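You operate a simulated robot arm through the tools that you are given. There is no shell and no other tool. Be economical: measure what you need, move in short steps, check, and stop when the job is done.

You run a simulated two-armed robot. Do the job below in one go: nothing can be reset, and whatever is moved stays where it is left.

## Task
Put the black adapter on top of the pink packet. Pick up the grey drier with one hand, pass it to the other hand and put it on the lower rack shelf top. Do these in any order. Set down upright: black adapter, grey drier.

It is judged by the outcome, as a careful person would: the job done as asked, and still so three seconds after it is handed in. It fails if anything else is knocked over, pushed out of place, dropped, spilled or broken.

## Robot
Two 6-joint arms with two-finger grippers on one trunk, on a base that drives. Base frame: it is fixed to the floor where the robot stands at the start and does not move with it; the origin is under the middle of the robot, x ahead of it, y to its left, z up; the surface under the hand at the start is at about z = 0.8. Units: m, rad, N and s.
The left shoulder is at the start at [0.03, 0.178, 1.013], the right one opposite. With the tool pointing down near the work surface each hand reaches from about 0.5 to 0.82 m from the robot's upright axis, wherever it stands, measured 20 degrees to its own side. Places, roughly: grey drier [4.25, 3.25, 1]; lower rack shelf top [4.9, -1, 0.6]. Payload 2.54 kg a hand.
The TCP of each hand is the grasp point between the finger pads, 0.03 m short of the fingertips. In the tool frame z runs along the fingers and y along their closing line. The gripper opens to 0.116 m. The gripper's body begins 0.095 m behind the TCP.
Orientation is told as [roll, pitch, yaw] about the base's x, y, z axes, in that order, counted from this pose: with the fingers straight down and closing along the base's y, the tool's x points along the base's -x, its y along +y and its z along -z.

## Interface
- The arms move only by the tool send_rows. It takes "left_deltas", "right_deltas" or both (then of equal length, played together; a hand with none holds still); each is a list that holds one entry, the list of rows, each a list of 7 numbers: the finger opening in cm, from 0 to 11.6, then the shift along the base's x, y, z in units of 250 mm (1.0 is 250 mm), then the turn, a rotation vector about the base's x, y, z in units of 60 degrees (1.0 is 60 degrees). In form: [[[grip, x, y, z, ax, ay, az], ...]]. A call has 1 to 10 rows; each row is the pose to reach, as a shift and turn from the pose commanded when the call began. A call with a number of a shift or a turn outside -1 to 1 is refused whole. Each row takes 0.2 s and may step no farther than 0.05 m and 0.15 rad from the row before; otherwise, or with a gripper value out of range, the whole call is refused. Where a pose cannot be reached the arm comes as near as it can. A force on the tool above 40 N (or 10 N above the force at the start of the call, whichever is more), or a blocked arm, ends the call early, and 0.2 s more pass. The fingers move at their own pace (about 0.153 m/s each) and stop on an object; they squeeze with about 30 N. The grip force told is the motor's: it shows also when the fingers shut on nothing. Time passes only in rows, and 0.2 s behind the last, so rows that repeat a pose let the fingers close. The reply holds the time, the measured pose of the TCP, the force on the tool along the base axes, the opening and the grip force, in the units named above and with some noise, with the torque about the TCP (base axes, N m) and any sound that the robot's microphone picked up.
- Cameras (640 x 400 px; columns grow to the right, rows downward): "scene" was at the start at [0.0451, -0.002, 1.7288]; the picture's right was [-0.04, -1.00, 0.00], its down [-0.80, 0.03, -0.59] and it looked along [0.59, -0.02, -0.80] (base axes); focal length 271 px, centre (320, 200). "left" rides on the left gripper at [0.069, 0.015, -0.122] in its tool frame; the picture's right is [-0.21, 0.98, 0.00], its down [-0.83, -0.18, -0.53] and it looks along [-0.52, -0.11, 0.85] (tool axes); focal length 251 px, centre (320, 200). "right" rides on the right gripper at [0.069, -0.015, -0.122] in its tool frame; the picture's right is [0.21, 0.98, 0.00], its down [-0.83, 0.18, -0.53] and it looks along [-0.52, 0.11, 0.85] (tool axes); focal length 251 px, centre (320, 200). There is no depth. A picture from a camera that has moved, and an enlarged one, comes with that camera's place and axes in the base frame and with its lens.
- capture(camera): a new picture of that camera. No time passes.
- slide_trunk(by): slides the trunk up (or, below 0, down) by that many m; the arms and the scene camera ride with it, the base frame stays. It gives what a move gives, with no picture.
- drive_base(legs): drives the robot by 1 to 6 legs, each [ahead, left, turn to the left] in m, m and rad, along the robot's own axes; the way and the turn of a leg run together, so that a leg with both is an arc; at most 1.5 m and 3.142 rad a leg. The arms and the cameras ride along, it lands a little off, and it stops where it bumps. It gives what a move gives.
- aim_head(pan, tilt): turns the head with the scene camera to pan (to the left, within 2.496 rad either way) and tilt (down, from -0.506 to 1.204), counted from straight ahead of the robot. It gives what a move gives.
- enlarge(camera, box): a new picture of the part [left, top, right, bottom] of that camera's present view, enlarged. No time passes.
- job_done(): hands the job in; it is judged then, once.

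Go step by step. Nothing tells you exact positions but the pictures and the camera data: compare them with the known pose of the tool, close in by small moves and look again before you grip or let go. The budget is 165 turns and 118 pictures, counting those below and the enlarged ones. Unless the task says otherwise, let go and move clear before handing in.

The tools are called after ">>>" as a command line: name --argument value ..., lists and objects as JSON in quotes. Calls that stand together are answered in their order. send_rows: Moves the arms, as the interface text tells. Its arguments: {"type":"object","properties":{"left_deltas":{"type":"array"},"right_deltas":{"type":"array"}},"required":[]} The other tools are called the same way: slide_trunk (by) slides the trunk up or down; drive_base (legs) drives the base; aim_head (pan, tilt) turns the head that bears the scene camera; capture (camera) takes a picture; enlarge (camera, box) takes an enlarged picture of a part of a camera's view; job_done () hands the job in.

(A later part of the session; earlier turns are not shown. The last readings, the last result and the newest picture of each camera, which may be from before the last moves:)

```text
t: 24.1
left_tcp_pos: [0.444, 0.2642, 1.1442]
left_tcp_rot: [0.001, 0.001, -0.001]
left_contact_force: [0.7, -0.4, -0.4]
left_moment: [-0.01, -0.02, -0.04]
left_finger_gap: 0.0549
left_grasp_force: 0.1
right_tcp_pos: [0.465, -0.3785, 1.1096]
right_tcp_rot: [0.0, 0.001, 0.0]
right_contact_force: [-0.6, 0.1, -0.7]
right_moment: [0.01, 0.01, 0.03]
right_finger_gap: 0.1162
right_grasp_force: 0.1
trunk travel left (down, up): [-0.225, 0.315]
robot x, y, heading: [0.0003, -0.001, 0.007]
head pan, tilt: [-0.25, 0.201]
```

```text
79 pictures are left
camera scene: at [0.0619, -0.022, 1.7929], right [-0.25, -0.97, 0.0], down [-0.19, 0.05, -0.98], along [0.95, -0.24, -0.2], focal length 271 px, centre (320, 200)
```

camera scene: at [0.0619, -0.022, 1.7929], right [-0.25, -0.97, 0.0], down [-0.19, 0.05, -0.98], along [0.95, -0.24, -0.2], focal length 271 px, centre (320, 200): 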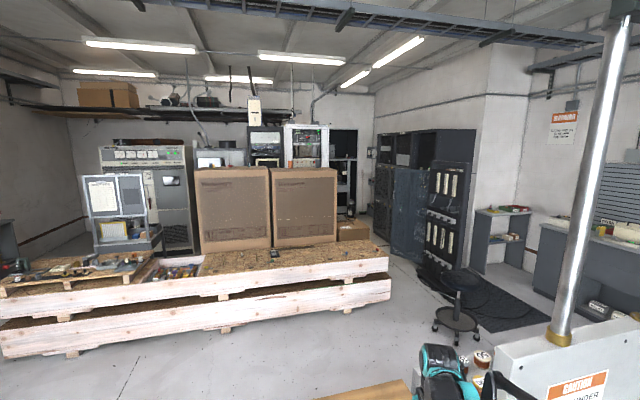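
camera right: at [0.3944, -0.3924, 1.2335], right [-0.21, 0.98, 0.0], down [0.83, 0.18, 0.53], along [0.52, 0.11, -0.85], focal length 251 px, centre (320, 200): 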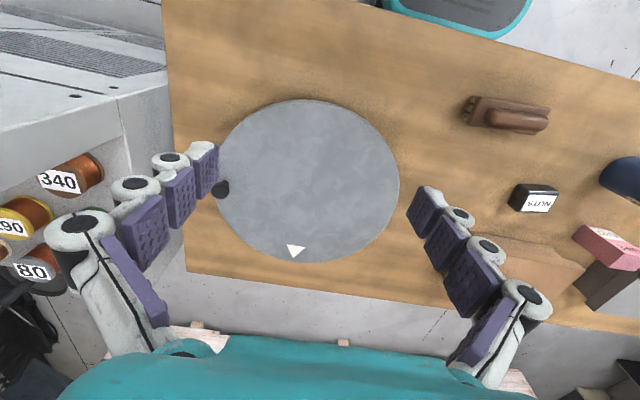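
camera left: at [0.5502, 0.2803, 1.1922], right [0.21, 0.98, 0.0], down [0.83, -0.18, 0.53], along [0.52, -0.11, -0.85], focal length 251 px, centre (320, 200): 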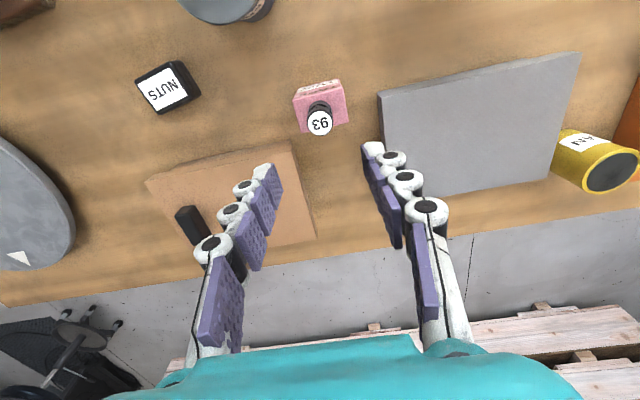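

>>> enlarge --camera "scene" --box '[250, 100, 490, 260]'

>>> aim_head --pan 0.6 --tilt 0.2

>>> enlarge --camera "scene" --box '[200, 140, 360, 260]'

```text
2.50 times, centred on (370, 180) of scene
camera zoom: at [0.0619, -0.022, 1.7929], right [-0.25, -0.97, 0.0], down [-0.19, 0.05, -0.98], along [0.95, -0.24, -0.2], focal length 678 px, centre (195, 250)
```

zoom: 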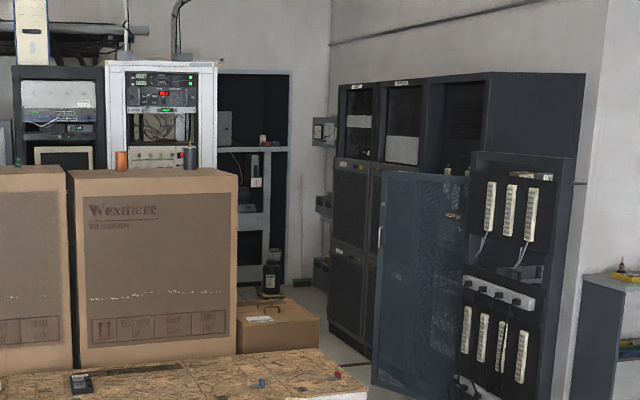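

```text
t: 25.3
left_tcp_pos: [0.4441, 0.265, 1.1447]
left_tcp_rot: [-0.001, 0.0, 0.0]
left_contact_force: [-0.2, -0.1, 0.4]
left_moment: [0.0, 0.0, -0.02]
left_finger_gap: 0.055
left_grasp_force: 0.1
right_tcp_pos: [0.4647, -0.3786, 1.11]
right_tcp_rot: [-0.001, 0.001, -0.001]
right_contact_force: [0.3, 0.0, -0.5]
right_moment: [-0.02, -0.01, 0.0]
right_finger_gap: 0.1161
right_grasp_force: 0.1
trunk travel left (down, up): [-0.225, 0.315]
robot x, y, heading: [-0.0039, 0.0008, 0.005]
head pan, tilt: [0.6, 0.201]
```

```text
3.33 times, centred on (280, 200) of scene
camera zoom: at [0.0485, 0.0535, 1.7929], right [0.56, -0.83, 0.0], down [-0.16, -0.11, -0.98], along [0.81, 0.55, -0.2], focal length 903 px, centre (453, 200)
```

zoom: 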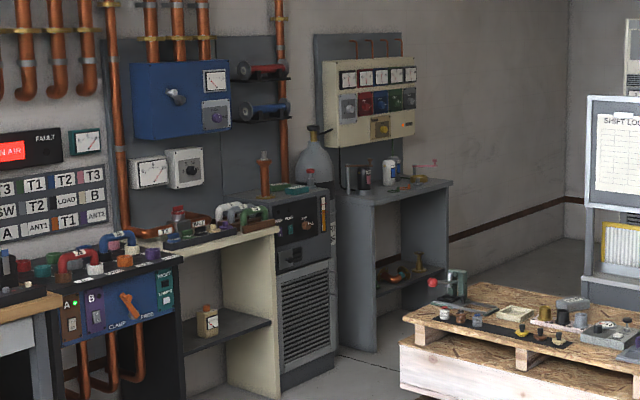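

The drier should be on the grey bench in the far left corner, and the rack stands behind the big cartons at the far wall. I'll check behind me before backing off from the table.

>>> aim_head --pan 2.4 --tilt 0.5

>>> capture --camera "scene"

>>> aim_head --pan 1.3 --tilt 0.6

>>> capture --camera "scene"

```text
t: 27.1
left_tcp_pos: [0.4436, 0.2641, 1.1455]
left_tcp_rot: [0.001, 0.001, -0.001]
left_contact_force: [0.3, -0.5, -0.2]
left_moment: [-0.01, -0.03, 0.03]
left_finger_gap: 0.0549
left_grasp_force: 0.0
right_tcp_pos: [0.4646, -0.3786, 1.1104]
right_tcp_rot: [0.0, 0.0, 0.001]
right_contact_force: [-0.3, 0.0, 0.3]
right_moment: [0.02, -0.01, -0.01]
right_finger_gap: 0.116
right_grasp_force: 0.0
trunk travel left (down, up): [-0.225, 0.315]
robot x, y, heading: [0.002, 0.0001, -0.002]
head pan, tilt: [2.4, 0.499]
```

```text
76 pictures are left
camera scene: at [-0.0955, 0.0625, 1.7652], right [0.68, 0.74, 0.0], down [0.35, -0.32, -0.88], along [-0.65, 0.59, -0.48], focal length 271 px, centre (320, 200)
```

scene: 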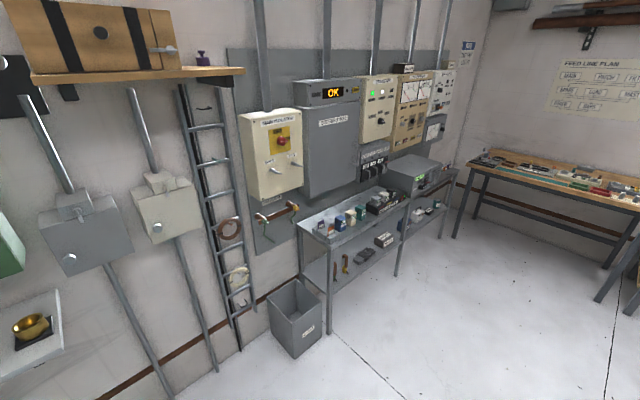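

```text
t: 28.4
left_tcp_pos: [0.4438, 0.2647, 1.1463]
left_tcp_rot: [0.0, -0.001, 0.001]
left_contact_force: [0.3, 0.6, -0.1]
left_moment: [0.0, 0.03, 0.01]
left_finger_gap: 0.0552
left_grasp_force: 0.1
right_tcp_pos: [0.4645, -0.3776, 1.1093]
right_tcp_rot: [-0.001, 0.001, 0.0]
right_contact_force: [0.4, 0.2, -0.1]
right_moment: [0.02, 0.01, 0.01]
right_finger_gap: 0.116
right_grasp_force: 0.0
trunk travel left (down, up): [-0.225, 0.315]
robot x, y, heading: [0.0017, -0.0035, -0.001]
head pan, tilt: [1.3, 0.6]
```

```text
75 pictures are left
camera scene: at [-0.0049, 0.0862, 1.7561], right [0.96, -0.27, 0.0], down [-0.15, -0.54, -0.83], along [0.22, 0.8, -0.56], focal length 271 px, centre (320, 200)
```

scene: 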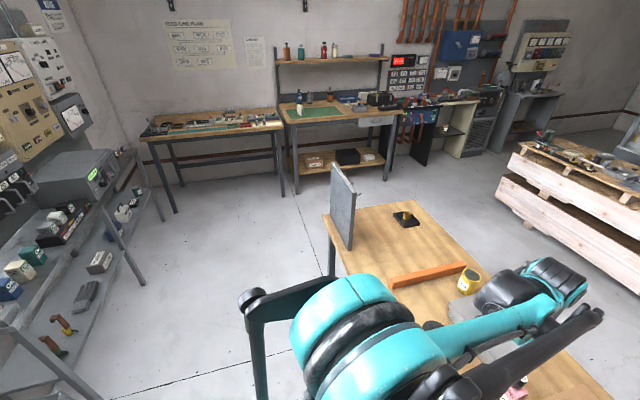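

Free corridor to the left of the table (y≈1.3 to 2.8). Backing 0.4 m, strafing 2 m left, then forward.

>>> drive_base --legs '[[-0.4, 0, 0], [0, 1.0, 0], [0, 1.03, 0], [1.4, 0, 0]]'

>>> aim_head --pan 0.2 --tilt 0.35

>>> capture --camera "scene"

```text
t: 47.2
left_tcp_pos: [1.442, 2.2779, 1.1455]
left_tcp_rot: [-0.001, 0.0, -0.008]
left_contact_force: [0.2, 0.0, 0.4]
left_moment: [0.0, -0.02, 0.01]
left_finger_gap: 0.055
left_grasp_force: 0.1
right_tcp_pos: [1.4565, 1.634, 1.1094]
right_tcp_rot: [0.001, 0.0, -0.009]
right_contact_force: [-0.3, -0.3, -0.1]
right_moment: [0.01, -0.01, 0.02]
right_finger_gap: 0.1156
right_grasp_force: 0.0
trunk travel left (down, up): [-0.225, 0.315]
robot x, y, heading: [0.9973, 2.0161, -0.008]
head pan, tilt: [1.3, 0.6]
```

```text
t: 48.6
left_tcp_pos: [1.4398, 2.2769, 1.1449]
left_tcp_rot: [0.001, 0.0, -0.009]
left_contact_force: [-0.1, -0.1, 0.4]
left_moment: [-0.02, 0.0, -0.03]
left_finger_gap: 0.0549
left_grasp_force: 0.0
right_tcp_pos: [1.4564, 1.6327, 1.1105]
right_tcp_rot: [0.0, 0.001, -0.01]
right_contact_force: [-0.4, -0.5, 0.0]
right_moment: [-0.03, -0.01, 0.0]
right_finger_gap: 0.116
right_grasp_force: 0.1
trunk travel left (down, up): [-0.225, 0.315]
robot x, y, heading: [0.9929, 2.0178, -0.008]
head pan, tilt: [0.201, 0.351]
```

```text
74 pictures are left
camera scene: at [1.058, 2.0354, 1.7789], right [0.19, -0.98, 0.0], down [-0.34, -0.07, -0.94], along [0.92, 0.18, -0.34], focal length 271 px, centre (320, 200)
```

scene: 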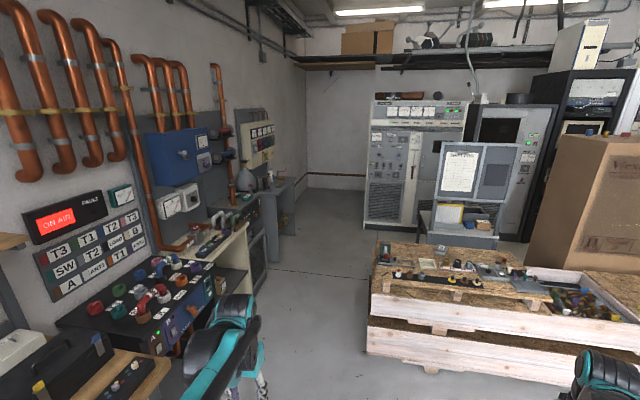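

The aisle between the crates (y≤2.0) and the benches (y≥3.05) is open; the grey bench spans x≈3.6 to 4.4. Driving along y≈2.5.

>>> drive_base --legs '[[1.2, 0.5, 0.008], [1.3, 0, 0]]'

>>> aim_head --pan 0.8 --tilt 0.6

>>> capture --camera "scene"

>>> aim_head --pan -0.4 --tilt 0.35

>>> capture --camera "scene"

```text
t: 61.3
left_tcp_pos: [3.9427, 2.8307, 1.1452]
left_tcp_rot: [0.002, 0.0, 0.022]
left_contact_force: [-0.3, -0.3, 0.3]
left_moment: [-0.01, -0.01, 0.01]
left_finger_gap: 0.0551
left_grasp_force: 0.0
right_tcp_pos: [3.9771, 2.1892, 1.1102]
right_tcp_rot: [0.001, 0.001, 0.022]
right_contact_force: [-1.1, -0.2, -0.4]
right_moment: [0.0, -0.02, -0.01]
right_finger_gap: 0.1156
right_grasp_force: 0.1
trunk travel left (down, up): [-0.225, 0.315]
robot x, y, heading: [3.5029, 2.5561, 0.022]
head pan, tilt: [0.201, 0.351]
```

```text
t: 62.3
left_tcp_pos: [3.9417, 2.8317, 1.1449]
left_tcp_rot: [-0.001, 0.0, 0.024]
left_contact_force: [-0.2, 0.5, -0.3]
left_moment: [-0.03, -0.02, 0.02]
left_finger_gap: 0.0551
left_grasp_force: 0.0
right_tcp_pos: [3.9776, 2.1895, 1.1099]
right_tcp_rot: [-0.001, 0.0, 0.024]
right_contact_force: [0.2, -0.2, 0.3]
right_moment: [-0.01, -0.01, 0.0]
right_finger_gap: 0.116
right_grasp_force: 0.0
trunk travel left (down, up): [-0.225, 0.315]
robot x, y, heading: [3.5031, 2.5575, 0.025]
head pan, tilt: [0.799, 0.6]
```

```text
73 pictures are left
camera scene: at [3.5362, 2.6214, 1.7562], right [0.73, -0.68, 0.0], down [-0.38, -0.41, -0.83], along [0.56, 0.6, -0.56], focal length 271 px, centre (320, 200)
```

scene: 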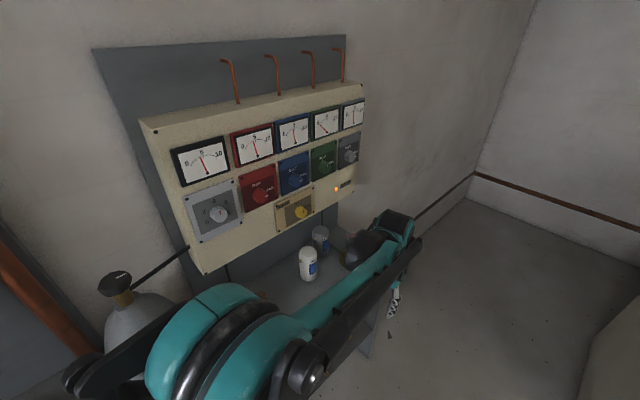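

```text
t: 63.7
left_tcp_pos: [3.9418, 2.8312, 1.1452]
left_tcp_rot: [0.001, 0.001, 0.022]
left_contact_force: [-0.3, -0.1, 0.9]
left_moment: [0.0, 0.03, -0.03]
left_finger_gap: 0.0549
left_grasp_force: 0.0
right_tcp_pos: [3.9775, 2.1899, 1.1095]
right_tcp_rot: [0.0, 0.0, 0.022]
right_contact_force: [-0.1, 0.2, 0.2]
right_moment: [0.02, 0.01, 0.03]
right_finger_gap: 0.1158
right_grasp_force: 0.1
trunk travel left (down, up): [-0.225, 0.315]
robot x, y, heading: [3.5026, 2.5567, 0.025]
head pan, tilt: [-0.4, 0.351]
```

```text
72 pictures are left
camera scene: at [3.5625, 2.5225, 1.7789], right [-0.37, -0.93, 0.0], down [-0.32, 0.13, -0.94], along [0.87, -0.34, -0.34], focal length 271 px, centre (320, 200)
```

scene: 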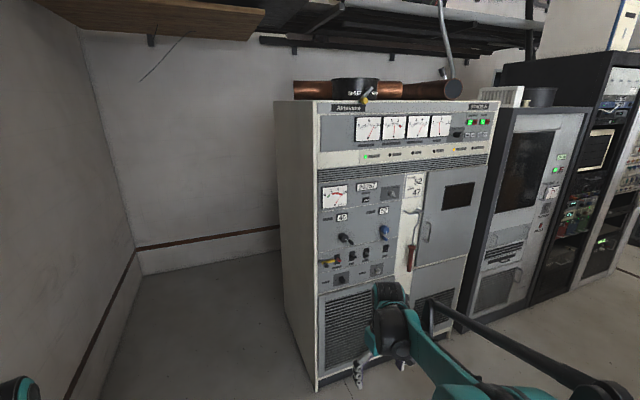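

Cabinets on the far wall begin near [4.74, ≤2.07]. I'll check the crates' back side on my right before turning.

>>> aim_head --pan -1.2 --tilt 0.6

>>> capture --camera "scene"

```text
t: 64.8
left_tcp_pos: [3.9425, 2.8315, 1.1451]
left_tcp_rot: [0.001, 0.0, 0.022]
left_contact_force: [-0.8, 1.0, 0.2]
left_moment: [0.0, -0.02, -0.04]
left_finger_gap: 0.055
left_grasp_force: 0.0
right_tcp_pos: [3.9776, 2.1903, 1.1093]
right_tcp_rot: [-0.001, 0.001, 0.022]
right_contact_force: [0.0, 0.6, 0.9]
right_moment: [-0.02, -0.02, 0.01]
right_finger_gap: 0.1158
right_grasp_force: 0.1
trunk travel left (down, up): [-0.225, 0.315]
robot x, y, heading: [3.5057, 2.5537, 0.025]
head pan, tilt: [-1.201, 0.6]
```

```text
71 pictures are left
camera scene: at [3.5099, 2.475, 1.7562], right [-0.92, -0.38, 0.0], down [-0.22, 0.52, -0.83], along [0.32, -0.76, -0.56], focal length 271 px, centre (320, 200)
```

scene: 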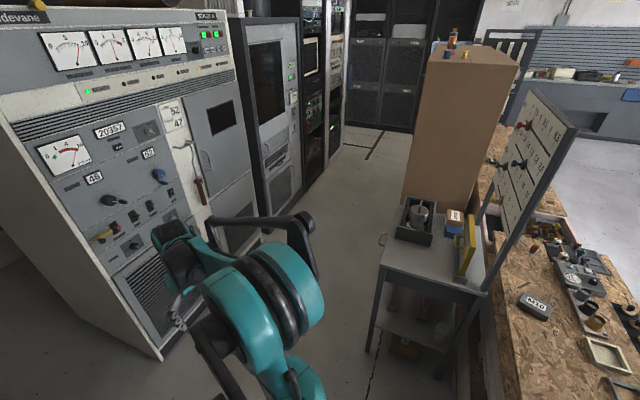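

The corridor behind the crates is about 1.07 m wide (x 3.63–4.70), leading to the racks. Now I move to about [4.0, 2.45] and turn to face the grey bench.

>>> drive_base --legs '[[0.5, -0.12, 0], [0, 0, 1.546]]'

>>> aim_head --pan -0.1 --tilt 0.7

>>> capture --camera "scene"

```text
t: 71.7
left_tcp_pos: [3.728, 2.881, 1.1468]
left_tcp_rot: [-0.002, 0.001, 1.615]
left_contact_force: [0.2, -0.5, 0.5]
left_moment: [-0.02, 0.0, 0.01]
left_finger_gap: 0.0549
left_grasp_force: 0.0
right_tcp_pos: [4.3701, 2.9282, 1.1099]
right_tcp_rot: [0.0, -0.001, 1.615]
right_contact_force: [-0.1, -0.6, 0.0]
right_moment: [-0.02, -0.01, -0.03]
right_finger_gap: 0.1163
right_grasp_force: 0.0
trunk travel left (down, up): [-0.225, 0.315]
robot x, y, heading: [4.0105, 2.4474, 1.613]
head pan, tilt: [-1.201, 0.6]
```

```text
t: 73.1
left_tcp_pos: [3.7286, 2.8809, 1.1448]
left_tcp_rot: [0.001, -0.001, 1.616]
left_contact_force: [-0.1, 0.1, -0.2]
left_moment: [-0.03, -0.02, 0.0]
left_finger_gap: 0.0551
left_grasp_force: 0.1
right_tcp_pos: [4.3695, 2.9287, 1.1097]
right_tcp_rot: [-0.001, -0.001, 1.615]
right_contact_force: [0.6, 0.1, 0.7]
right_moment: [0.01, -0.02, -0.01]
right_finger_gap: 0.1158
right_grasp_force: 0.0
trunk travel left (down, up): [-0.225, 0.315]
robot x, y, heading: [4.0136, 2.4501, 1.611]
head pan, tilt: [-0.099, 0.7]
```

```text
70 pictures are left
camera scene: at [4.0197, 2.5047, 1.7475], right [1.0, -0.06, 0.0], down [-0.04, -0.64, -0.76], along [0.04, 0.76, -0.64], focal length 271 px, centre (320, 200)
```

scene: 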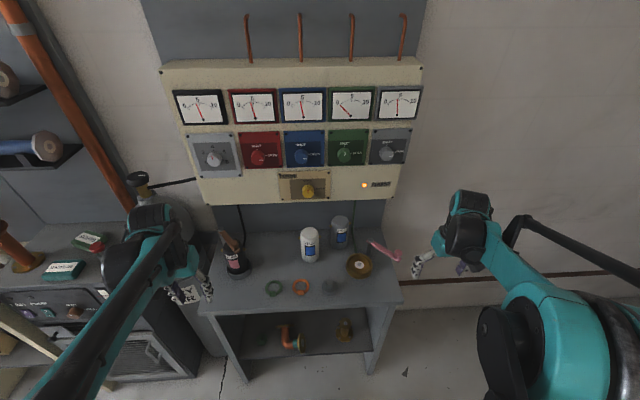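

>>> enlarge --camera "scene" --box '[200, 200, 420, 330]'

>>> capture --camera "right"

>>> capture --camera "left"

```text
2.91 times, centred on (310, 265) of scene
camera zoom: at [4.0197, 2.5047, 1.7475], right [1.0, -0.06, 0.0], down [-0.04, -0.64, -0.76], along [0.04, 0.76, -0.64], focal length 788 px, centre (349, 11)
```

zoom: 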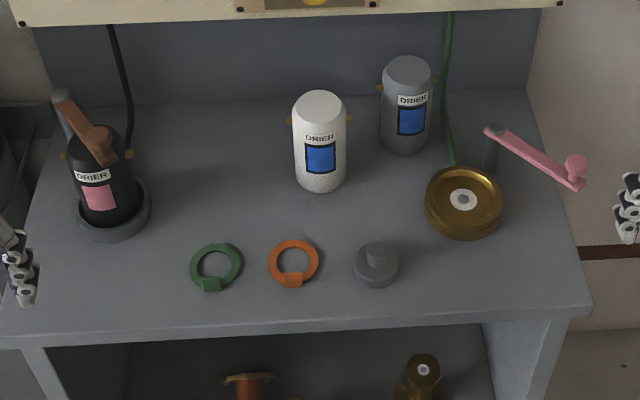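

```text
68 pictures are left
camera right: at [4.3864, 2.8608, 1.2336], right [-0.97, -0.26, 0.0], down [-0.22, 0.82, 0.53], along [-0.14, 0.52, -0.85], focal length 251 px, centre (320, 200)
```

right: 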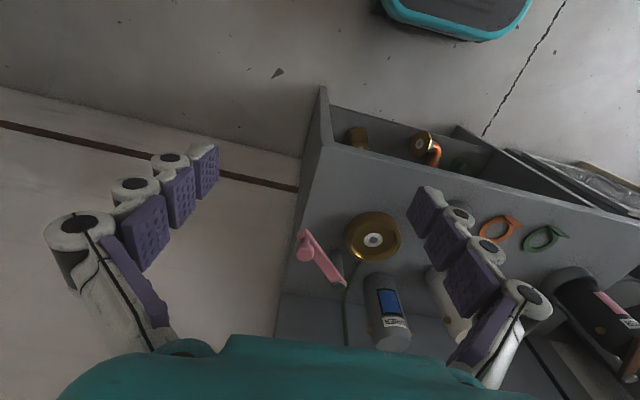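

```text
67 pictures are left
camera left: at [3.7158, 2.8122, 1.2679], right [-0.98, 0.17, 0.0], down [0.15, 0.83, 0.53], along [0.09, 0.53, -0.85], focal length 251 px, centre (320, 200)
```

left: 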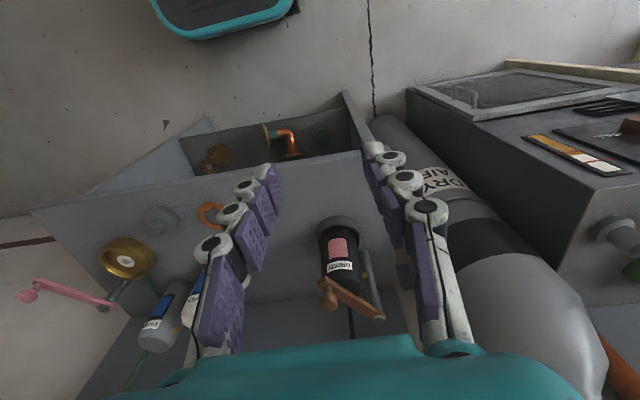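

Three canisters read "DRIER"; the grey one stands at the back, top centre about [4.14, 3.27, 0.985]. I'll look closer at its side lugs and surroundings.

>>> enlarge --camera "scene" --box '[290, 205, 386, 275]'

>>> enlarge --camera "right" --box '[280, 200, 480, 360]'

>>> enlarge --camera "left" --box '[90, 200, 250, 370]'

```text
5.71 times, centred on (338, 240) of scene
camera zoom: at [4.0197, 2.5047, 1.7475], right [1.0, -0.06, 0.0], down [-0.04, -0.64, -0.76], along [0.04, 0.76, -0.64], focal length 1549 px, centre (217, -29)
```

zoom: 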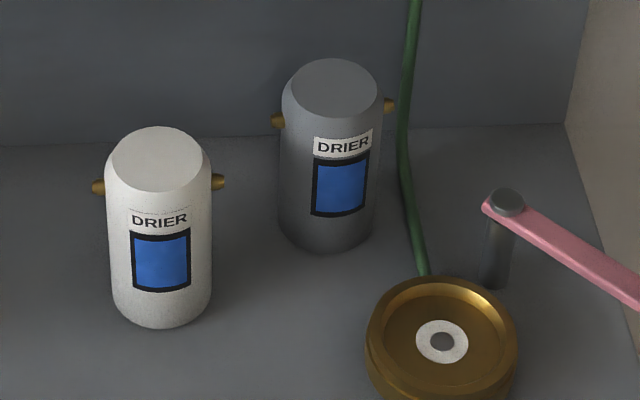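

```text
2.50 times, centred on (380, 280) of right
camera zoom: at [4.3864, 2.8608, 1.2336], right [-0.97, -0.26, 0.0], down [-0.22, 0.82, 0.53], along [-0.14, 0.52, -0.85], focal length 629 px, centre (170, 0)
```

zoom: 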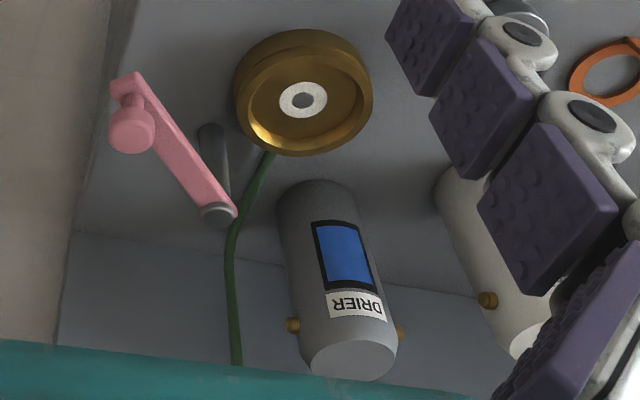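

```text
2.35 times, centred on (170, 285) of left
camera zoom: at [3.7158, 2.8122, 1.2679], right [-0.98, 0.17, 0.0], down [0.15, 0.83, 0.53], along [0.09, 0.53, -0.85], focal length 592 px, centre (673, 0)
```

zoom: 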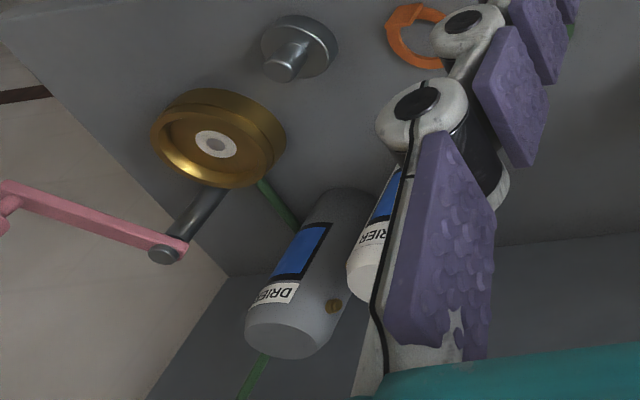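

The grey drier is about 0.065 m wide, 0.13 m tall, base z≈0.855, with small side lugs near z≈0.965, and stands partly under the panel. I'll grip it with the right hand tilted 45° forward, below the lugs; first a pre-grasp pose in front.

>>> send_rows --right_deltas '[[[9, -0.12, 0.06, 0, 0.09, 0, 0], [9, -0.24, 0.12, 0, 0.18, 0, 0], [9, -0.36, 0.18, 0, 0.28, 0, -0.01], [9, -0.48, 0.24, 0, 0.38, 0, -0.02], [9, -0.6, 0.3, -0.02, 0.48, 0, -0.03], [9, -0.72, 0.36, -0.04, 0.58, 0, -0.04], [9, -0.82, 0.42, -0.08, 0.68, 0, -0.042], [9, -0.92, 0.485, -0.12, 0.75, 0, -0.042], [9, -0.92, 0.485, -0.12, 0.75, 0, -0.042]]]'

>>> capture --camera "scene"

>>> capture --camera "right"

```text
t: 75.1
left_tcp_pos: [3.7278, 2.8815, 1.1462]
left_tcp_rot: [0.0, 0.001, 1.614]
left_contact_force: [0.7, -0.4, 0.8]
left_moment: [-0.02, 0.03, 0.0]
left_finger_gap: 0.055
left_grasp_force: 0.0
right_tcp_pos: [4.1407, 3.0491, 1.08]
right_tcp_rot: [-0.017, -0.786, 1.574]
right_contact_force: [0.6, -0.7, 0.8]
right_moment: [0.0, 0.0, 0.02]
right_finger_gap: 0.09
right_grasp_force: 0.1
trunk travel left (down, up): [-0.225, 0.315]
robot x, y, heading: [4.0155, 2.451, 1.619]
head pan, tilt: [-0.099, 0.7]
```

```text
63 pictures are left
camera scene: at [4.0203, 2.5037, 1.7475], right [1.0, -0.06, 0.0], down [-0.04, -0.64, -0.77], along [0.04, 0.76, -0.64], focal length 271 px, centre (320, 200)
```

scene: 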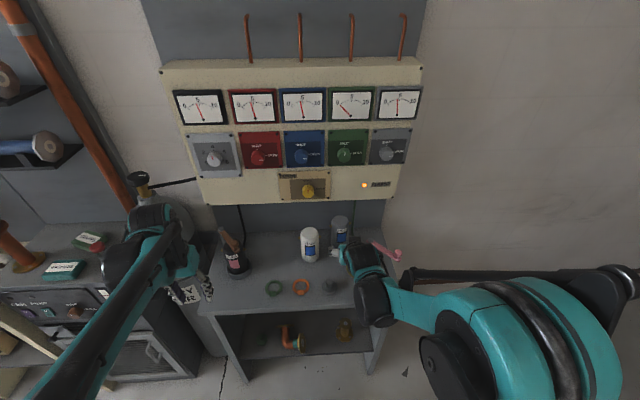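

```text
62 pictures are left
camera right: at [4.1519, 2.9143, 1.1189], right [-0.98, -0.14, -0.17], down [-0.19, 0.21, 0.96], along [-0.1, 0.97, -0.23], focal length 251 px, centre (320, 200)
```

right: 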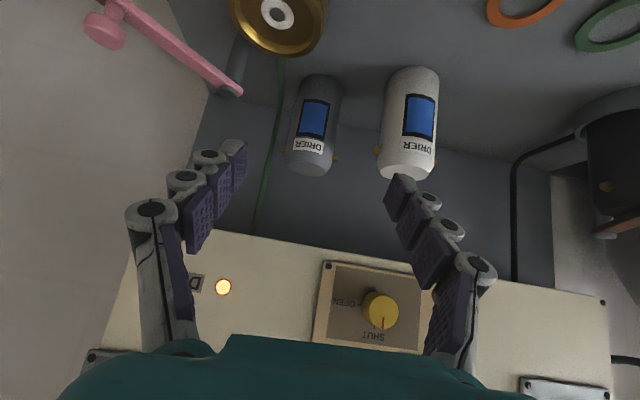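

Refined: axis x≈4.142, y≈3.273, base z≈0.851. Approaching along the 45° line, stopping short to check.

>>> send_rows --right_deltas '[[[10, 0.005, 0.15, -0.06, 0, 0, 0], [10, 0.005, 0.296, -0.12, 0, 0, 0], [10, 0.005, 0.42, -0.244, 0, 0, 0], [10, 0.005, 0.54, -0.364, 0, 0, 0], [10, 0.005, 0.62, -0.444, 0, 0, 0]]]'

>>> capture --camera "right"

>>> enlarge --camera "scene" --box '[280, 200, 420, 300]'

```text
t: 76.3
left_tcp_pos: [3.7298, 2.8811, 1.1457]
left_tcp_rot: [0.001, 0.0, 1.615]
left_contact_force: [-0.5, 0.5, -0.1]
left_moment: [-0.02, -0.04, 0.0]
left_finger_gap: 0.055
left_grasp_force: 0.0
right_tcp_pos: [4.1417, 3.2068, 0.9677]
right_tcp_rot: [-0.02, -0.785, 1.575]
right_contact_force: [-0.3, 0.4, -0.5]
right_moment: [0.0, 0.02, -0.02]
right_finger_gap: 0.0999
right_grasp_force: 0.0
trunk travel left (down, up): [-0.225, 0.315]
robot x, y, heading: [4.0142, 2.4425, 1.618]
head pan, tilt: [-0.099, 0.7]
```

```text
61 pictures are left
camera right: at [4.1527, 3.0714, 1.0071], right [-0.98, -0.14, -0.17], down [-0.19, 0.21, 0.96], along [-0.1, 0.97, -0.23], focal length 251 px, centre (320, 200)
```

right: 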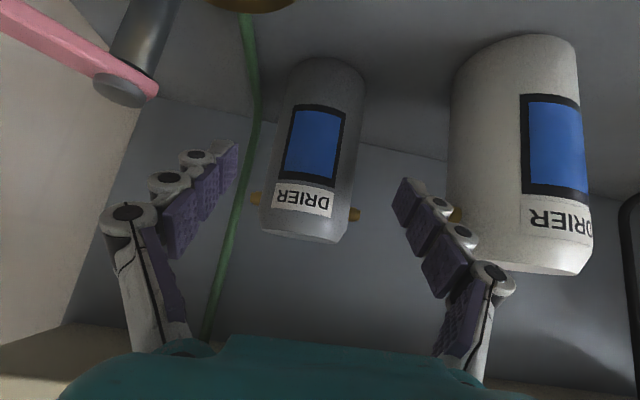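

```text
4.00 times, centred on (350, 250) of scene
camera zoom: at [4.0196, 2.5061, 1.7474], right [1.0, -0.06, 0.0], down [-0.04, -0.64, -0.76], along [0.04, 0.76, -0.64], focal length 1084 px, centre (200, 0)
```

zoom: 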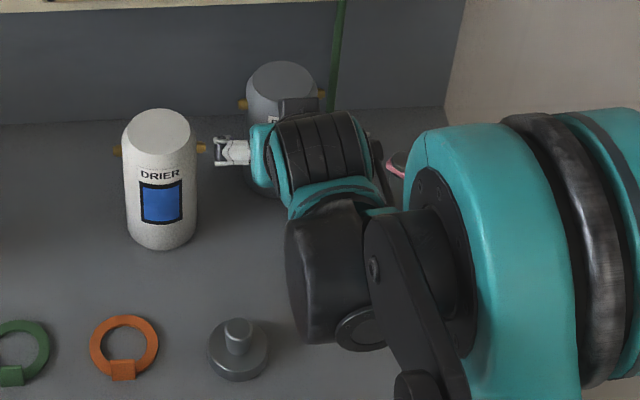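

Aligned, with clearance to the white drier's lug. Completing the approach and closing.

>>> send_rows --right_deltas '[[[9.6, 0.002, 0.1, -0.1, 0, 0, 0], [9.6, 0.002, 0.2, -0.2, 0, 0, 0], [9.6, 0.002, 0.265, -0.263, 0, 0, 0], [9.6, 0.002, 0.265, -0.263, 0, 0, 0]]]'

>>> capture --camera "right"

```text
t: 77.3
left_tcp_pos: [3.7278, 2.8799, 1.145]
left_tcp_rot: [0.001, -0.001, 1.614]
left_contact_force: [-0.2, -0.8, 0.6]
left_moment: [0.01, -0.02, -0.02]
left_finger_gap: 0.0548
left_grasp_force: 0.2
right_tcp_pos: [4.1412, 3.2706, 0.9052]
right_tcp_rot: [-0.018, -0.785, 1.575]
right_contact_force: [0.2, -0.5, 0.4]
right_moment: [-0.01, -0.01, -0.01]
right_finger_gap: 0.096
right_grasp_force: 0.2
trunk travel left (down, up): [-0.225, 0.315]
robot x, y, heading: [4.0089, 2.4474, 1.615]
head pan, tilt: [-0.099, 0.7]
```

```text
59 pictures are left
camera right: at [4.1539, 3.1356, 0.9441], right [-0.98, -0.14, -0.17], down [-0.19, 0.21, 0.96], along [-0.1, 0.97, -0.23], focal length 251 px, centre (320, 200)
```

right: 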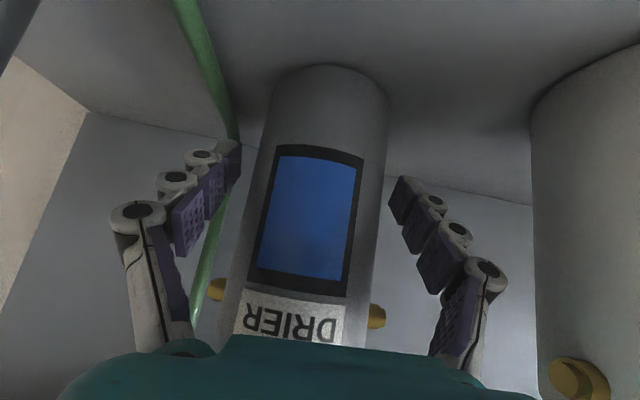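

The drier is centred between the fingers, below its lugs. Closing.

>>> send_rows --right_deltas '[[[8, 0, 0, 0, 0, 0, 0], [6.5, 0, 0, 0, 0, 0, 0], [5, 0, 0, 0, 0, 0, 0], [4.5, 0, 0, 0, 0, 0, 0], [4.5, 0, 0, 0, 0, 0, 0]]]'

```text
t: 78.5
left_tcp_pos: [3.7277, 2.8807, 1.145]
left_tcp_rot: [-0.001, 0.001, 1.614]
left_contact_force: [1.6, -0.7, -0.1]
left_moment: [0.01, 0.02, 0.0]
left_finger_gap: 0.055
left_grasp_force: 0.0
right_tcp_pos: [4.142, 3.2708, 0.9033]
right_tcp_rot: [-0.019, -0.786, 1.576]
right_contact_force: [0.6, 0.1, 0.9]
right_moment: [-0.09, 0.02, 0.04]
right_finger_gap: 0.0701
right_grasp_force: 29.6
trunk travel left (down, up): [-0.225, 0.315]
robot x, y, heading: [4.0122, 2.447, 1.613]
head pan, tilt: [-0.099, 0.7]
```

Gripped at 7.0 cm. Lifting a little, then drawing it back and up clear of the bench.

>>> send_rows --right_deltas '[[[4.5, 0, 0, 0.06, 0, 0, 0], [4.5, 0, 0, 0.14, 0, 0, 0], [4.5, 0, -0.08, 0.24, 0, 0, 0], [4.5, 0, -0.2, 0.36, 0, 0, 0], [4.5, 0, -0.34, 0.46, 0, 0, 0], [4.5, 0, -0.5, 0.54, 0, 0, 0], [4.5, 0, -0.66, 0.6, 0, 0, 0], [4.5, 0, -0.82, 0.64, 0, 0, 0], [4.5, 0, -0.98, 0.66, 0, 0, 0]]]'

>>> capture --camera "scene"

>>> capture --camera "right"

```text
t: 80.5
left_tcp_pos: [3.7293, 2.8798, 1.146]
left_tcp_rot: [0.0, -0.002, 1.615]
left_contact_force: [-0.1, -1.2, -1.0]
left_moment: [0.04, -0.01, 0.01]
left_finger_gap: 0.0551
left_grasp_force: 0.0
right_tcp_pos: [4.1422, 3.0247, 1.0696]
right_tcp_rot: [-0.021, -0.785, 1.575]
right_contact_force: [0.5, 0.3, -3.4]
right_moment: [0.01, 0.02, 0.0]
right_finger_gap: 0.0699
right_grasp_force: 30.3
trunk travel left (down, up): [-0.225, 0.315]
robot x, y, heading: [4.014, 2.4466, 1.613]
head pan, tilt: [-0.099, 0.7]
```

```text
58 pictures are left
camera scene: at [4.0198, 2.503, 1.7475], right [1.0, -0.06, 0.0], down [-0.04, -0.64, -0.77], along [0.04, 0.76, -0.64], focal length 271 px, centre (320, 200)
```

scene: 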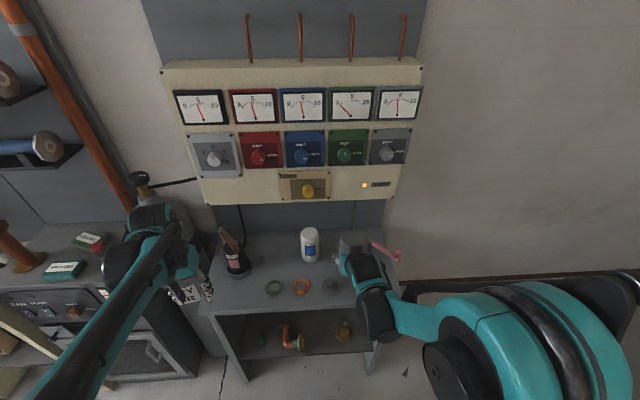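

```text
57 pictures are left
camera right: at [4.1532, 2.8901, 1.1084], right [-0.98, -0.14, -0.17], down [-0.19, 0.21, 0.96], along [-0.1, 0.97, -0.23], focal length 251 px, centre (320, 200)
```

right: 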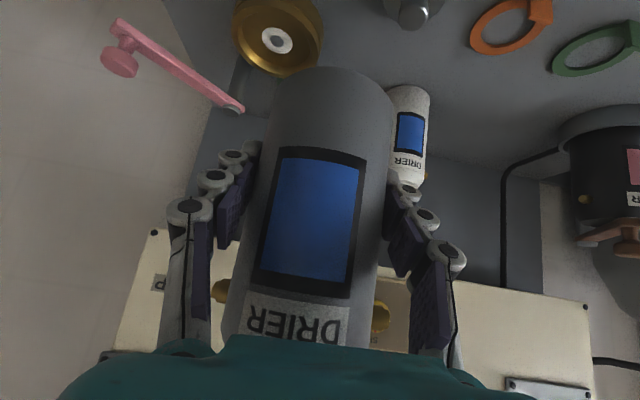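

The drier is held upright in the right hand. I'll draw it in, shift away from the bench a little and turn around to face down the corridor.

>>> send_rows --right_deltas '[[[4.5, 0, -0.15, 0.02, 0, 0, 0], [4.5, 0, -0.3, 0.04, 0, 0, 0], [4.5, 0.0, -0.4, 0.06, 0, 0, 0]]]'

>>> drive_base --legs '[[-0.04, -0.1, 0], [0, 0, -1.6], [0, 0, -1.58]]'

>>> aim_head --pan 0.1 --tilt 0.4

>>> capture --camera "scene"

```text
t: 81.3
left_tcp_pos: [3.7289, 2.88, 1.1457]
left_tcp_rot: [0.001, -0.002, 1.615]
left_contact_force: [-0.8, -0.1, -0.7]
left_moment: [0.04, -0.02, 0.02]
left_finger_gap: 0.0549
left_grasp_force: 0.0
right_tcp_pos: [4.1426, 2.9236, 1.0841]
right_tcp_rot: [-0.02, -0.785, 1.576]
right_contact_force: [0.7, -0.1, -4.2]
right_moment: [0.0, -0.02, 0.0]
right_finger_gap: 0.0699
right_grasp_force: 30.3
trunk travel left (down, up): [-0.225, 0.315]
robot x, y, heading: [4.0139, 2.4464, 1.615]
head pan, tilt: [-0.099, 0.7]
```

```text
t: 90.2
left_tcp_pos: [4.3734, 1.9644, 1.1452]
left_tcp_rot: [0.0, 0.0, -1.583]
left_contact_force: [-0.1, -0.3, -0.5]
left_moment: [0.0, 0.0, 0.02]
left_finger_gap: 0.0552
left_grasp_force: 0.0
right_tcp_pos: [3.9585, 1.9433, 1.0827]
right_tcp_rot: [-0.02, -0.787, -1.622]
right_contact_force: [1.1, -0.4, -3.9]
right_moment: [0.03, 0.0, -0.02]
right_finger_gap: 0.07
right_grasp_force: 29.9
trunk travel left (down, up): [-0.225, 0.315]
robot x, y, heading: [4.115, 2.4136, -1.582]
head pan, tilt: [-0.099, 0.7]
```

```text
t: 91.0
left_tcp_pos: [4.3738, 1.9645, 1.1459]
left_tcp_rot: [0.0, 0.0, -1.581]
left_contact_force: [0.5, 0.2, 0.3]
left_moment: [0.01, 0.0, -0.01]
left_finger_gap: 0.0548
left_grasp_force: 0.0
right_tcp_pos: [3.9584, 1.9441, 1.0823]
right_tcp_rot: [-0.018, -0.785, -1.621]
right_contact_force: [0.0, 0.2, -4.1]
right_moment: [0.03, -0.05, 0.01]
right_finger_gap: 0.0699
right_grasp_force: 30.3
trunk travel left (down, up): [-0.225, 0.315]
robot x, y, heading: [4.1154, 2.4128, -1.579]
head pan, tilt: [0.099, 0.4]
```

```text
56 pictures are left
camera scene: at [4.1244, 2.3503, 1.7743], right [-1.0, -0.09, 0.0], down [-0.03, 0.39, -0.92], along [0.08, -0.92, -0.39], focal length 271 px, centre (320, 200)
```

scene: 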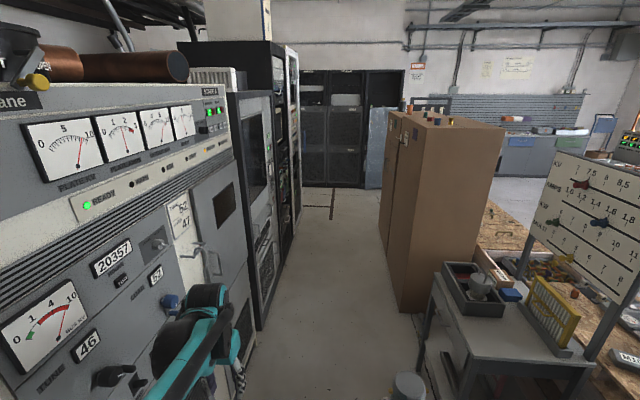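

The corridor runs about x 3.61–4.73. Before driving in I'll check how far my own elbows stick out.

>>> aim_head --pan 1.0 --tilt 1.1

>>> capture --camera "scene"

>>> aim_head --pan -1.0 --tilt 1.1

>>> capture --camera "scene"

```text
t: 92.2
left_tcp_pos: [4.3739, 1.9644, 1.1442]
left_tcp_rot: [0.0, 0.001, -1.583]
left_contact_force: [-0.2, 0.3, -0.3]
left_moment: [0.0, 0.0, -0.03]
left_finger_gap: 0.0551
left_grasp_force: 0.1
right_tcp_pos: [3.959, 1.9431, 1.0837]
right_tcp_rot: [-0.02, -0.785, -1.623]
right_contact_force: [0.1, -0.1, -5.0]
right_moment: [0.0, 0.02, 0.0]
right_finger_gap: 0.0701
right_grasp_force: 30.5
trunk travel left (down, up): [-0.225, 0.315]
robot x, y, heading: [4.1171, 2.4092, -1.586]
head pan, tilt: [1.0, 1.1]
```

```text
55 pictures are left
camera scene: at [4.1691, 2.4077, 1.7175], right [-0.55, -0.83, 0.0], down [-0.74, 0.49, -0.45], along [0.38, -0.25, -0.89], focal length 271 px, centre (320, 200)
```

scene: 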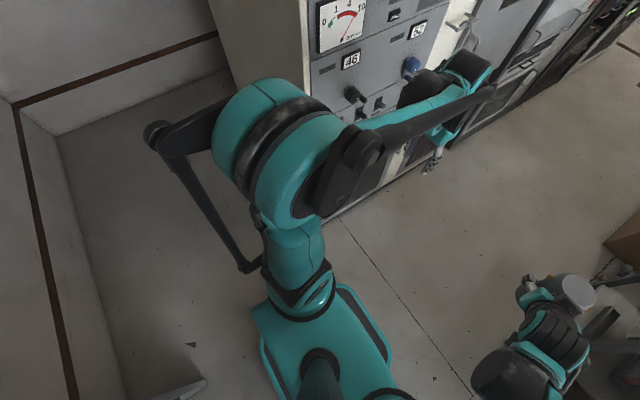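

```text
t: 94.2
left_tcp_pos: [4.3736, 1.9644, 1.1459]
left_tcp_rot: [-0.001, 0.0, -1.582]
left_contact_force: [0.6, -0.6, 0.3]
left_moment: [-0.02, -0.02, -0.02]
left_finger_gap: 0.0551
left_grasp_force: 0.1
right_tcp_pos: [3.959, 1.943, 1.0821]
right_tcp_rot: [-0.018, -0.787, -1.621]
right_contact_force: [-0.9, -0.9, -4.4]
right_moment: [-0.01, -0.03, 0.04]
right_finger_gap: 0.0699
right_grasp_force: 29.9
trunk travel left (down, up): [-0.225, 0.315]
robot x, y, heading: [4.1133, 2.414, -1.58]
head pan, tilt: [-1.0, 1.1]
```

```text
54 pictures are left
camera scene: at [4.0629, 2.4091, 1.7175], right [-0.53, 0.85, 0.0], down [0.76, 0.47, -0.45], along [-0.38, -0.24, -0.89], focal length 271 px, centre (320, 200)
```

scene: 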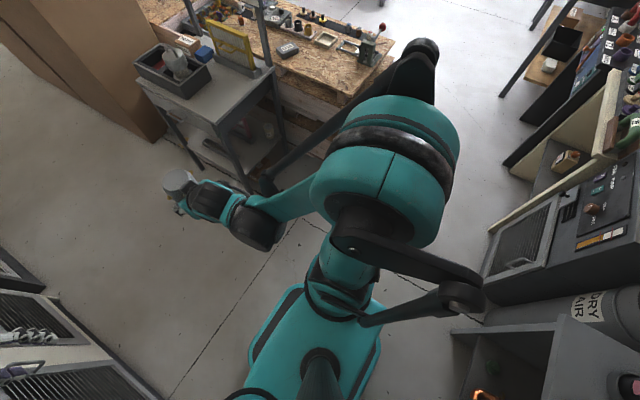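

My shoulders are about as wide as the corridor, so I should face +x and strafe along it instead. Turning left and moving in stages, watching the pose.

>>> drive_base --legs '[[0, 0, 1.58], [-0.03, 0, 0], [0, -0.7, 0]]'

>>> aim_head --pan -0.9 --tilt 0.6

>>> capture --camera "scene"

```text
t: 102.3
left_tcp_pos: [4.5404, 1.9925, 1.1453]
left_tcp_rot: [0.0, 0.0, 0.03]
left_contact_force: [-0.6, -0.2, -0.1]
left_moment: [0.02, -0.01, 0.02]
left_finger_gap: 0.055
left_grasp_force: 0.0
right_tcp_pos: [4.5799, 1.5779, 1.0816]
right_tcp_rot: [-0.019, -0.785, -0.01]
right_contact_force: [0.7, -1.0, -3.9]
right_moment: [0.01, 0.02, 0.03]
right_finger_gap: 0.0703
right_grasp_force: 30.2
trunk travel left (down, up): [-0.225, 0.315]
robot x, y, heading: [4.1072, 1.7127, 0.029]
head pan, tilt: [-1.0, 1.1]
```

```text
t: 103.3
left_tcp_pos: [4.5414, 1.9926, 1.1458]
left_tcp_rot: [0.001, -0.001, 0.031]
left_contact_force: [-0.4, 0.2, -0.4]
left_moment: [-0.02, 0.02, 0.0]
left_finger_gap: 0.0551
left_grasp_force: 0.0
right_tcp_pos: [4.5795, 1.5782, 1.0823]
right_tcp_rot: [-0.019, -0.787, -0.01]
right_contact_force: [0.5, 0.2, -3.7]
right_moment: [0.01, 0.03, 0.01]
right_finger_gap: 0.07
right_grasp_force: 29.8
trunk travel left (down, up): [-0.225, 0.315]
robot x, y, heading: [4.1033, 1.7117, 0.027]
head pan, tilt: [-0.901, 0.6]
```

```text
53 pictures are left
camera scene: at [4.1332, 1.6463, 1.756], right [-0.76, -0.64, 0.0], down [-0.36, 0.43, -0.82], along [0.53, -0.63, -0.57], focal length 271 px, centre (320, 200)
```

scene: 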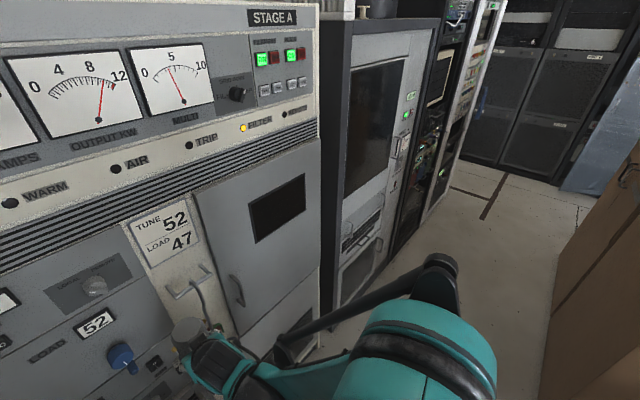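

Clear so far; backing 4 cm more for margin and straightening, then strafing on.

>>> drive_base --legs '[[-0.04, 0, -0.027], [0, -1.2, 0]]'

>>> capture --camera "scene"

```text
t: 109.8
left_tcp_pos: [4.5103, 0.778, 1.1454]
left_tcp_rot: [0.001, -0.001, -0.004]
left_contact_force: [0.3, -1.3, 0.4]
left_moment: [0.0, 0.03, -0.01]
left_finger_gap: 0.0551
left_grasp_force: 0.1
right_tcp_pos: [4.5345, 0.3628, 1.0828]
right_tcp_rot: [-0.019, -0.786, -0.044]
right_contact_force: [-0.5, -0.5, -4.5]
right_moment: [-0.01, 0.04, -0.01]
right_finger_gap: 0.0702
right_grasp_force: 29.4
trunk travel left (down, up): [-0.225, 0.315]
robot x, y, heading: [4.0666, 0.5189, 0.004]
head pan, tilt: [-0.901, 0.6]
```

```text
52 pictures are left
camera scene: at [4.0913, 0.4461, 1.7561], right [-0.79, -0.62, 0.0], down [-0.35, 0.44, -0.82], along [0.51, -0.65, -0.57], focal length 271 px, centre (320, 200)
```

scene: 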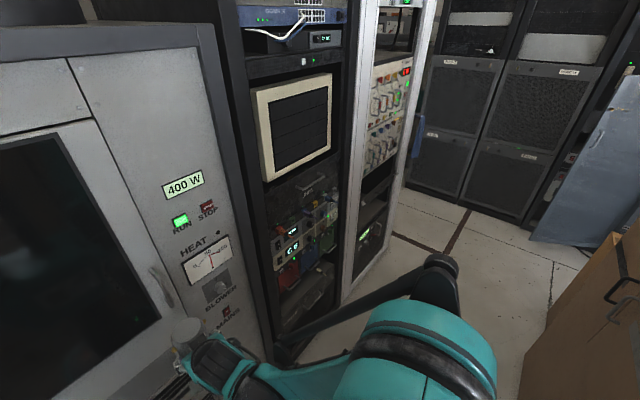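

The white-framed open rack is just ahead to the right. Strafing another 1 m.

>>> drive_base --legs '[[0, -1.05, -0.004]]'

>>> aim_head --pan -0.4 --tilt 0.7

>>> capture --camera "scene"

```text
t: 115.3
left_tcp_pos: [4.5079, -0.2782, 1.1456]
left_tcp_rot: [0.0, -0.001, 0.003]
left_contact_force: [0.0, -0.6, 0.4]
left_moment: [0.01, 0.02, 0.0]
left_finger_gap: 0.0552
left_grasp_force: 0.0
right_tcp_pos: [4.5352, -0.6927, 1.0829]
right_tcp_rot: [-0.019, -0.786, -0.034]
right_contact_force: [0.2, -0.1, -5.1]
right_moment: [-0.01, 0.0, 0.0]
right_finger_gap: 0.0704
right_grasp_force: 30.0
trunk travel left (down, up): [-0.225, 0.315]
robot x, y, heading: [4.0637, -0.5455, 0.001]
head pan, tilt: [-0.901, 0.6]
```

```text
t: 116.2
left_tcp_pos: [4.5078, -0.2779, 1.1457]
left_tcp_rot: [0.001, 0.002, 0.004]
left_contact_force: [0.7, -0.1, -0.6]
left_moment: [0.0, -0.01, 0.02]
left_finger_gap: 0.0547
left_grasp_force: 0.1
right_tcp_pos: [4.5363, -0.6926, 1.0836]
right_tcp_rot: [-0.02, -0.785, -0.036]
right_contact_force: [0.2, 0.5, -4.2]
right_moment: [-0.01, 0.02, 0.0]
right_finger_gap: 0.0703
right_grasp_force: 29.7
trunk travel left (down, up): [-0.225, 0.315]
robot x, y, heading: [4.0632, -0.5468, 0.002]
head pan, tilt: [-0.4, 0.7]
```

```text
51 pictures are left
camera scene: at [4.1148, -0.5764, 1.7475], right [-0.39, -0.92, 0.0], down [-0.59, 0.25, -0.76], along [0.71, -0.3, -0.64], focal length 271 px, centre (320, 200)
```

scene: 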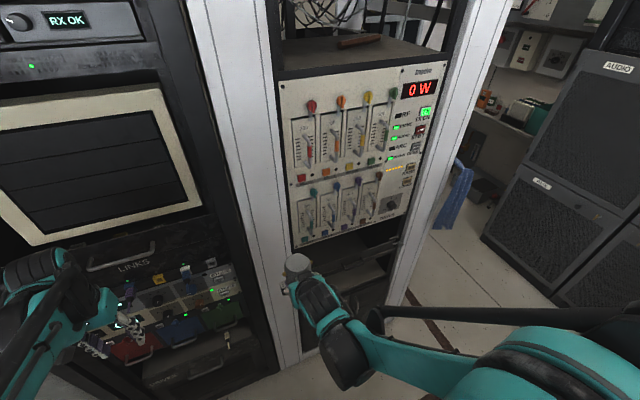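

The rack has an open bay below the panel. I'll centre on it and look inside.

>>> drive_base --legs '[[0, -0.45, 0]]'

>>> aim_head --pan 0.0 --tilt 0.85

>>> capture --camera "scene"

>>> capture --camera "left"

>>> capture --camera "right"

```text
t: 118.9
left_tcp_pos: [4.5092, -0.7195, 1.1449]
left_tcp_rot: [0.002, -0.002, 0.006]
left_contact_force: [0.1, -0.5, 0.4]
left_moment: [0.03, 0.01, 0.02]
left_finger_gap: 0.0551
left_grasp_force: 0.1
right_tcp_pos: [4.5382, -1.1322, 1.0826]
right_tcp_rot: [-0.018, -0.783, -0.033]
right_contact_force: [0.4, -0.3, -4.6]
right_moment: [-0.03, 0.0, 0.02]
right_finger_gap: 0.0701
right_grasp_force: 30.3
trunk travel left (down, up): [-0.225, 0.315]
robot x, y, heading: [4.0676, -0.9841, 0.005]
head pan, tilt: [-0.4, 0.7]
```

```text
t: 119.8
left_tcp_pos: [4.5091, -0.7181, 1.1448]
left_tcp_rot: [-0.001, 0.0, 0.007]
left_contact_force: [0.1, 0.3, 0.6]
left_moment: [-0.01, -0.02, -0.02]
left_finger_gap: 0.0552
left_grasp_force: 0.1
right_tcp_pos: [4.5389, -1.1324, 1.0824]
right_tcp_rot: [-0.02, -0.783, -0.031]
right_contact_force: [0.7, 1.2, -3.7]
right_moment: [-0.02, 0.03, -0.03]
right_finger_gap: 0.0698
right_grasp_force: 30.3
trunk travel left (down, up): [-0.225, 0.315]
robot x, y, heading: [4.0645, -0.984, 0.009]
head pan, tilt: [0.0, 0.85]
```

```text
50 pictures are left
camera scene: at [4.1168, -0.9842, 1.7352], right [0.01, -1.0, 0.0], down [-0.75, 0.0, -0.66], along [0.66, 0.0, -0.75], focal length 271 px, centre (320, 200)
```

scene: 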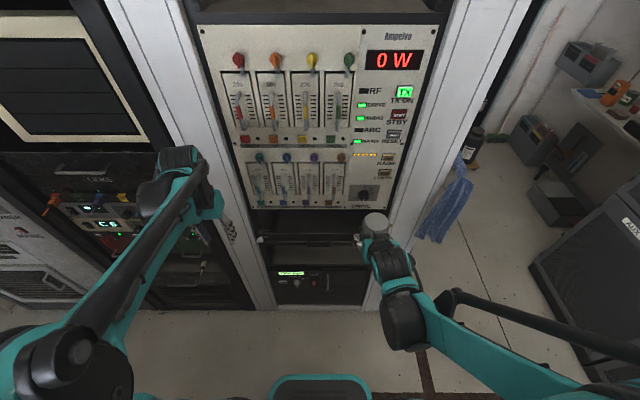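

```text
49 pictures are left
camera left: at [4.4395, -0.702, 1.2678], right [0.21, 0.98, 0.0], down [0.83, -0.18, 0.53], along [0.52, -0.11, -0.85], focal length 251 px, centre (320, 200)
```

left: 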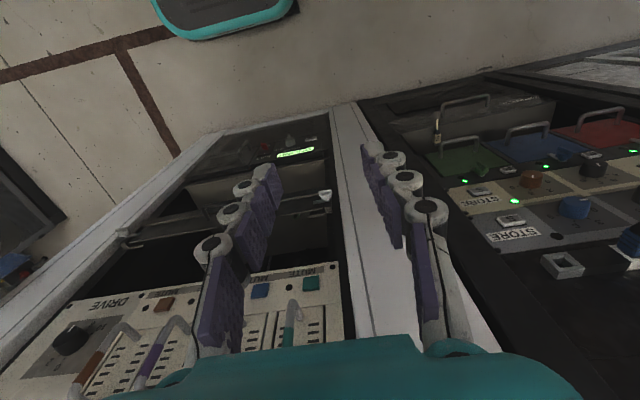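

```text
48 pictures are left
camera right: at [4.4011, -1.14, 1.1222], right [-0.11, 0.98, -0.17], down [0.22, 0.18, 0.96], along [0.97, 0.07, -0.23], focal length 251 px, centre (320, 200)
```

right: 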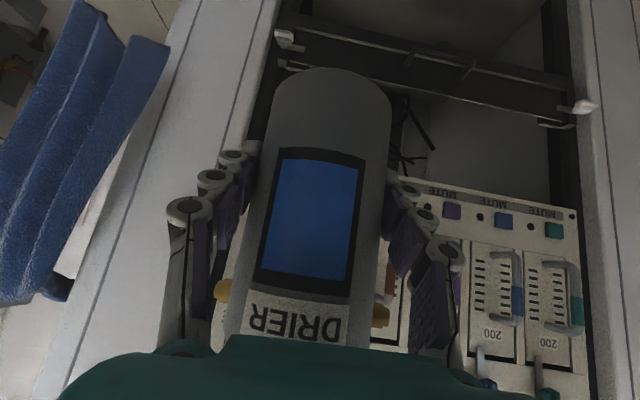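

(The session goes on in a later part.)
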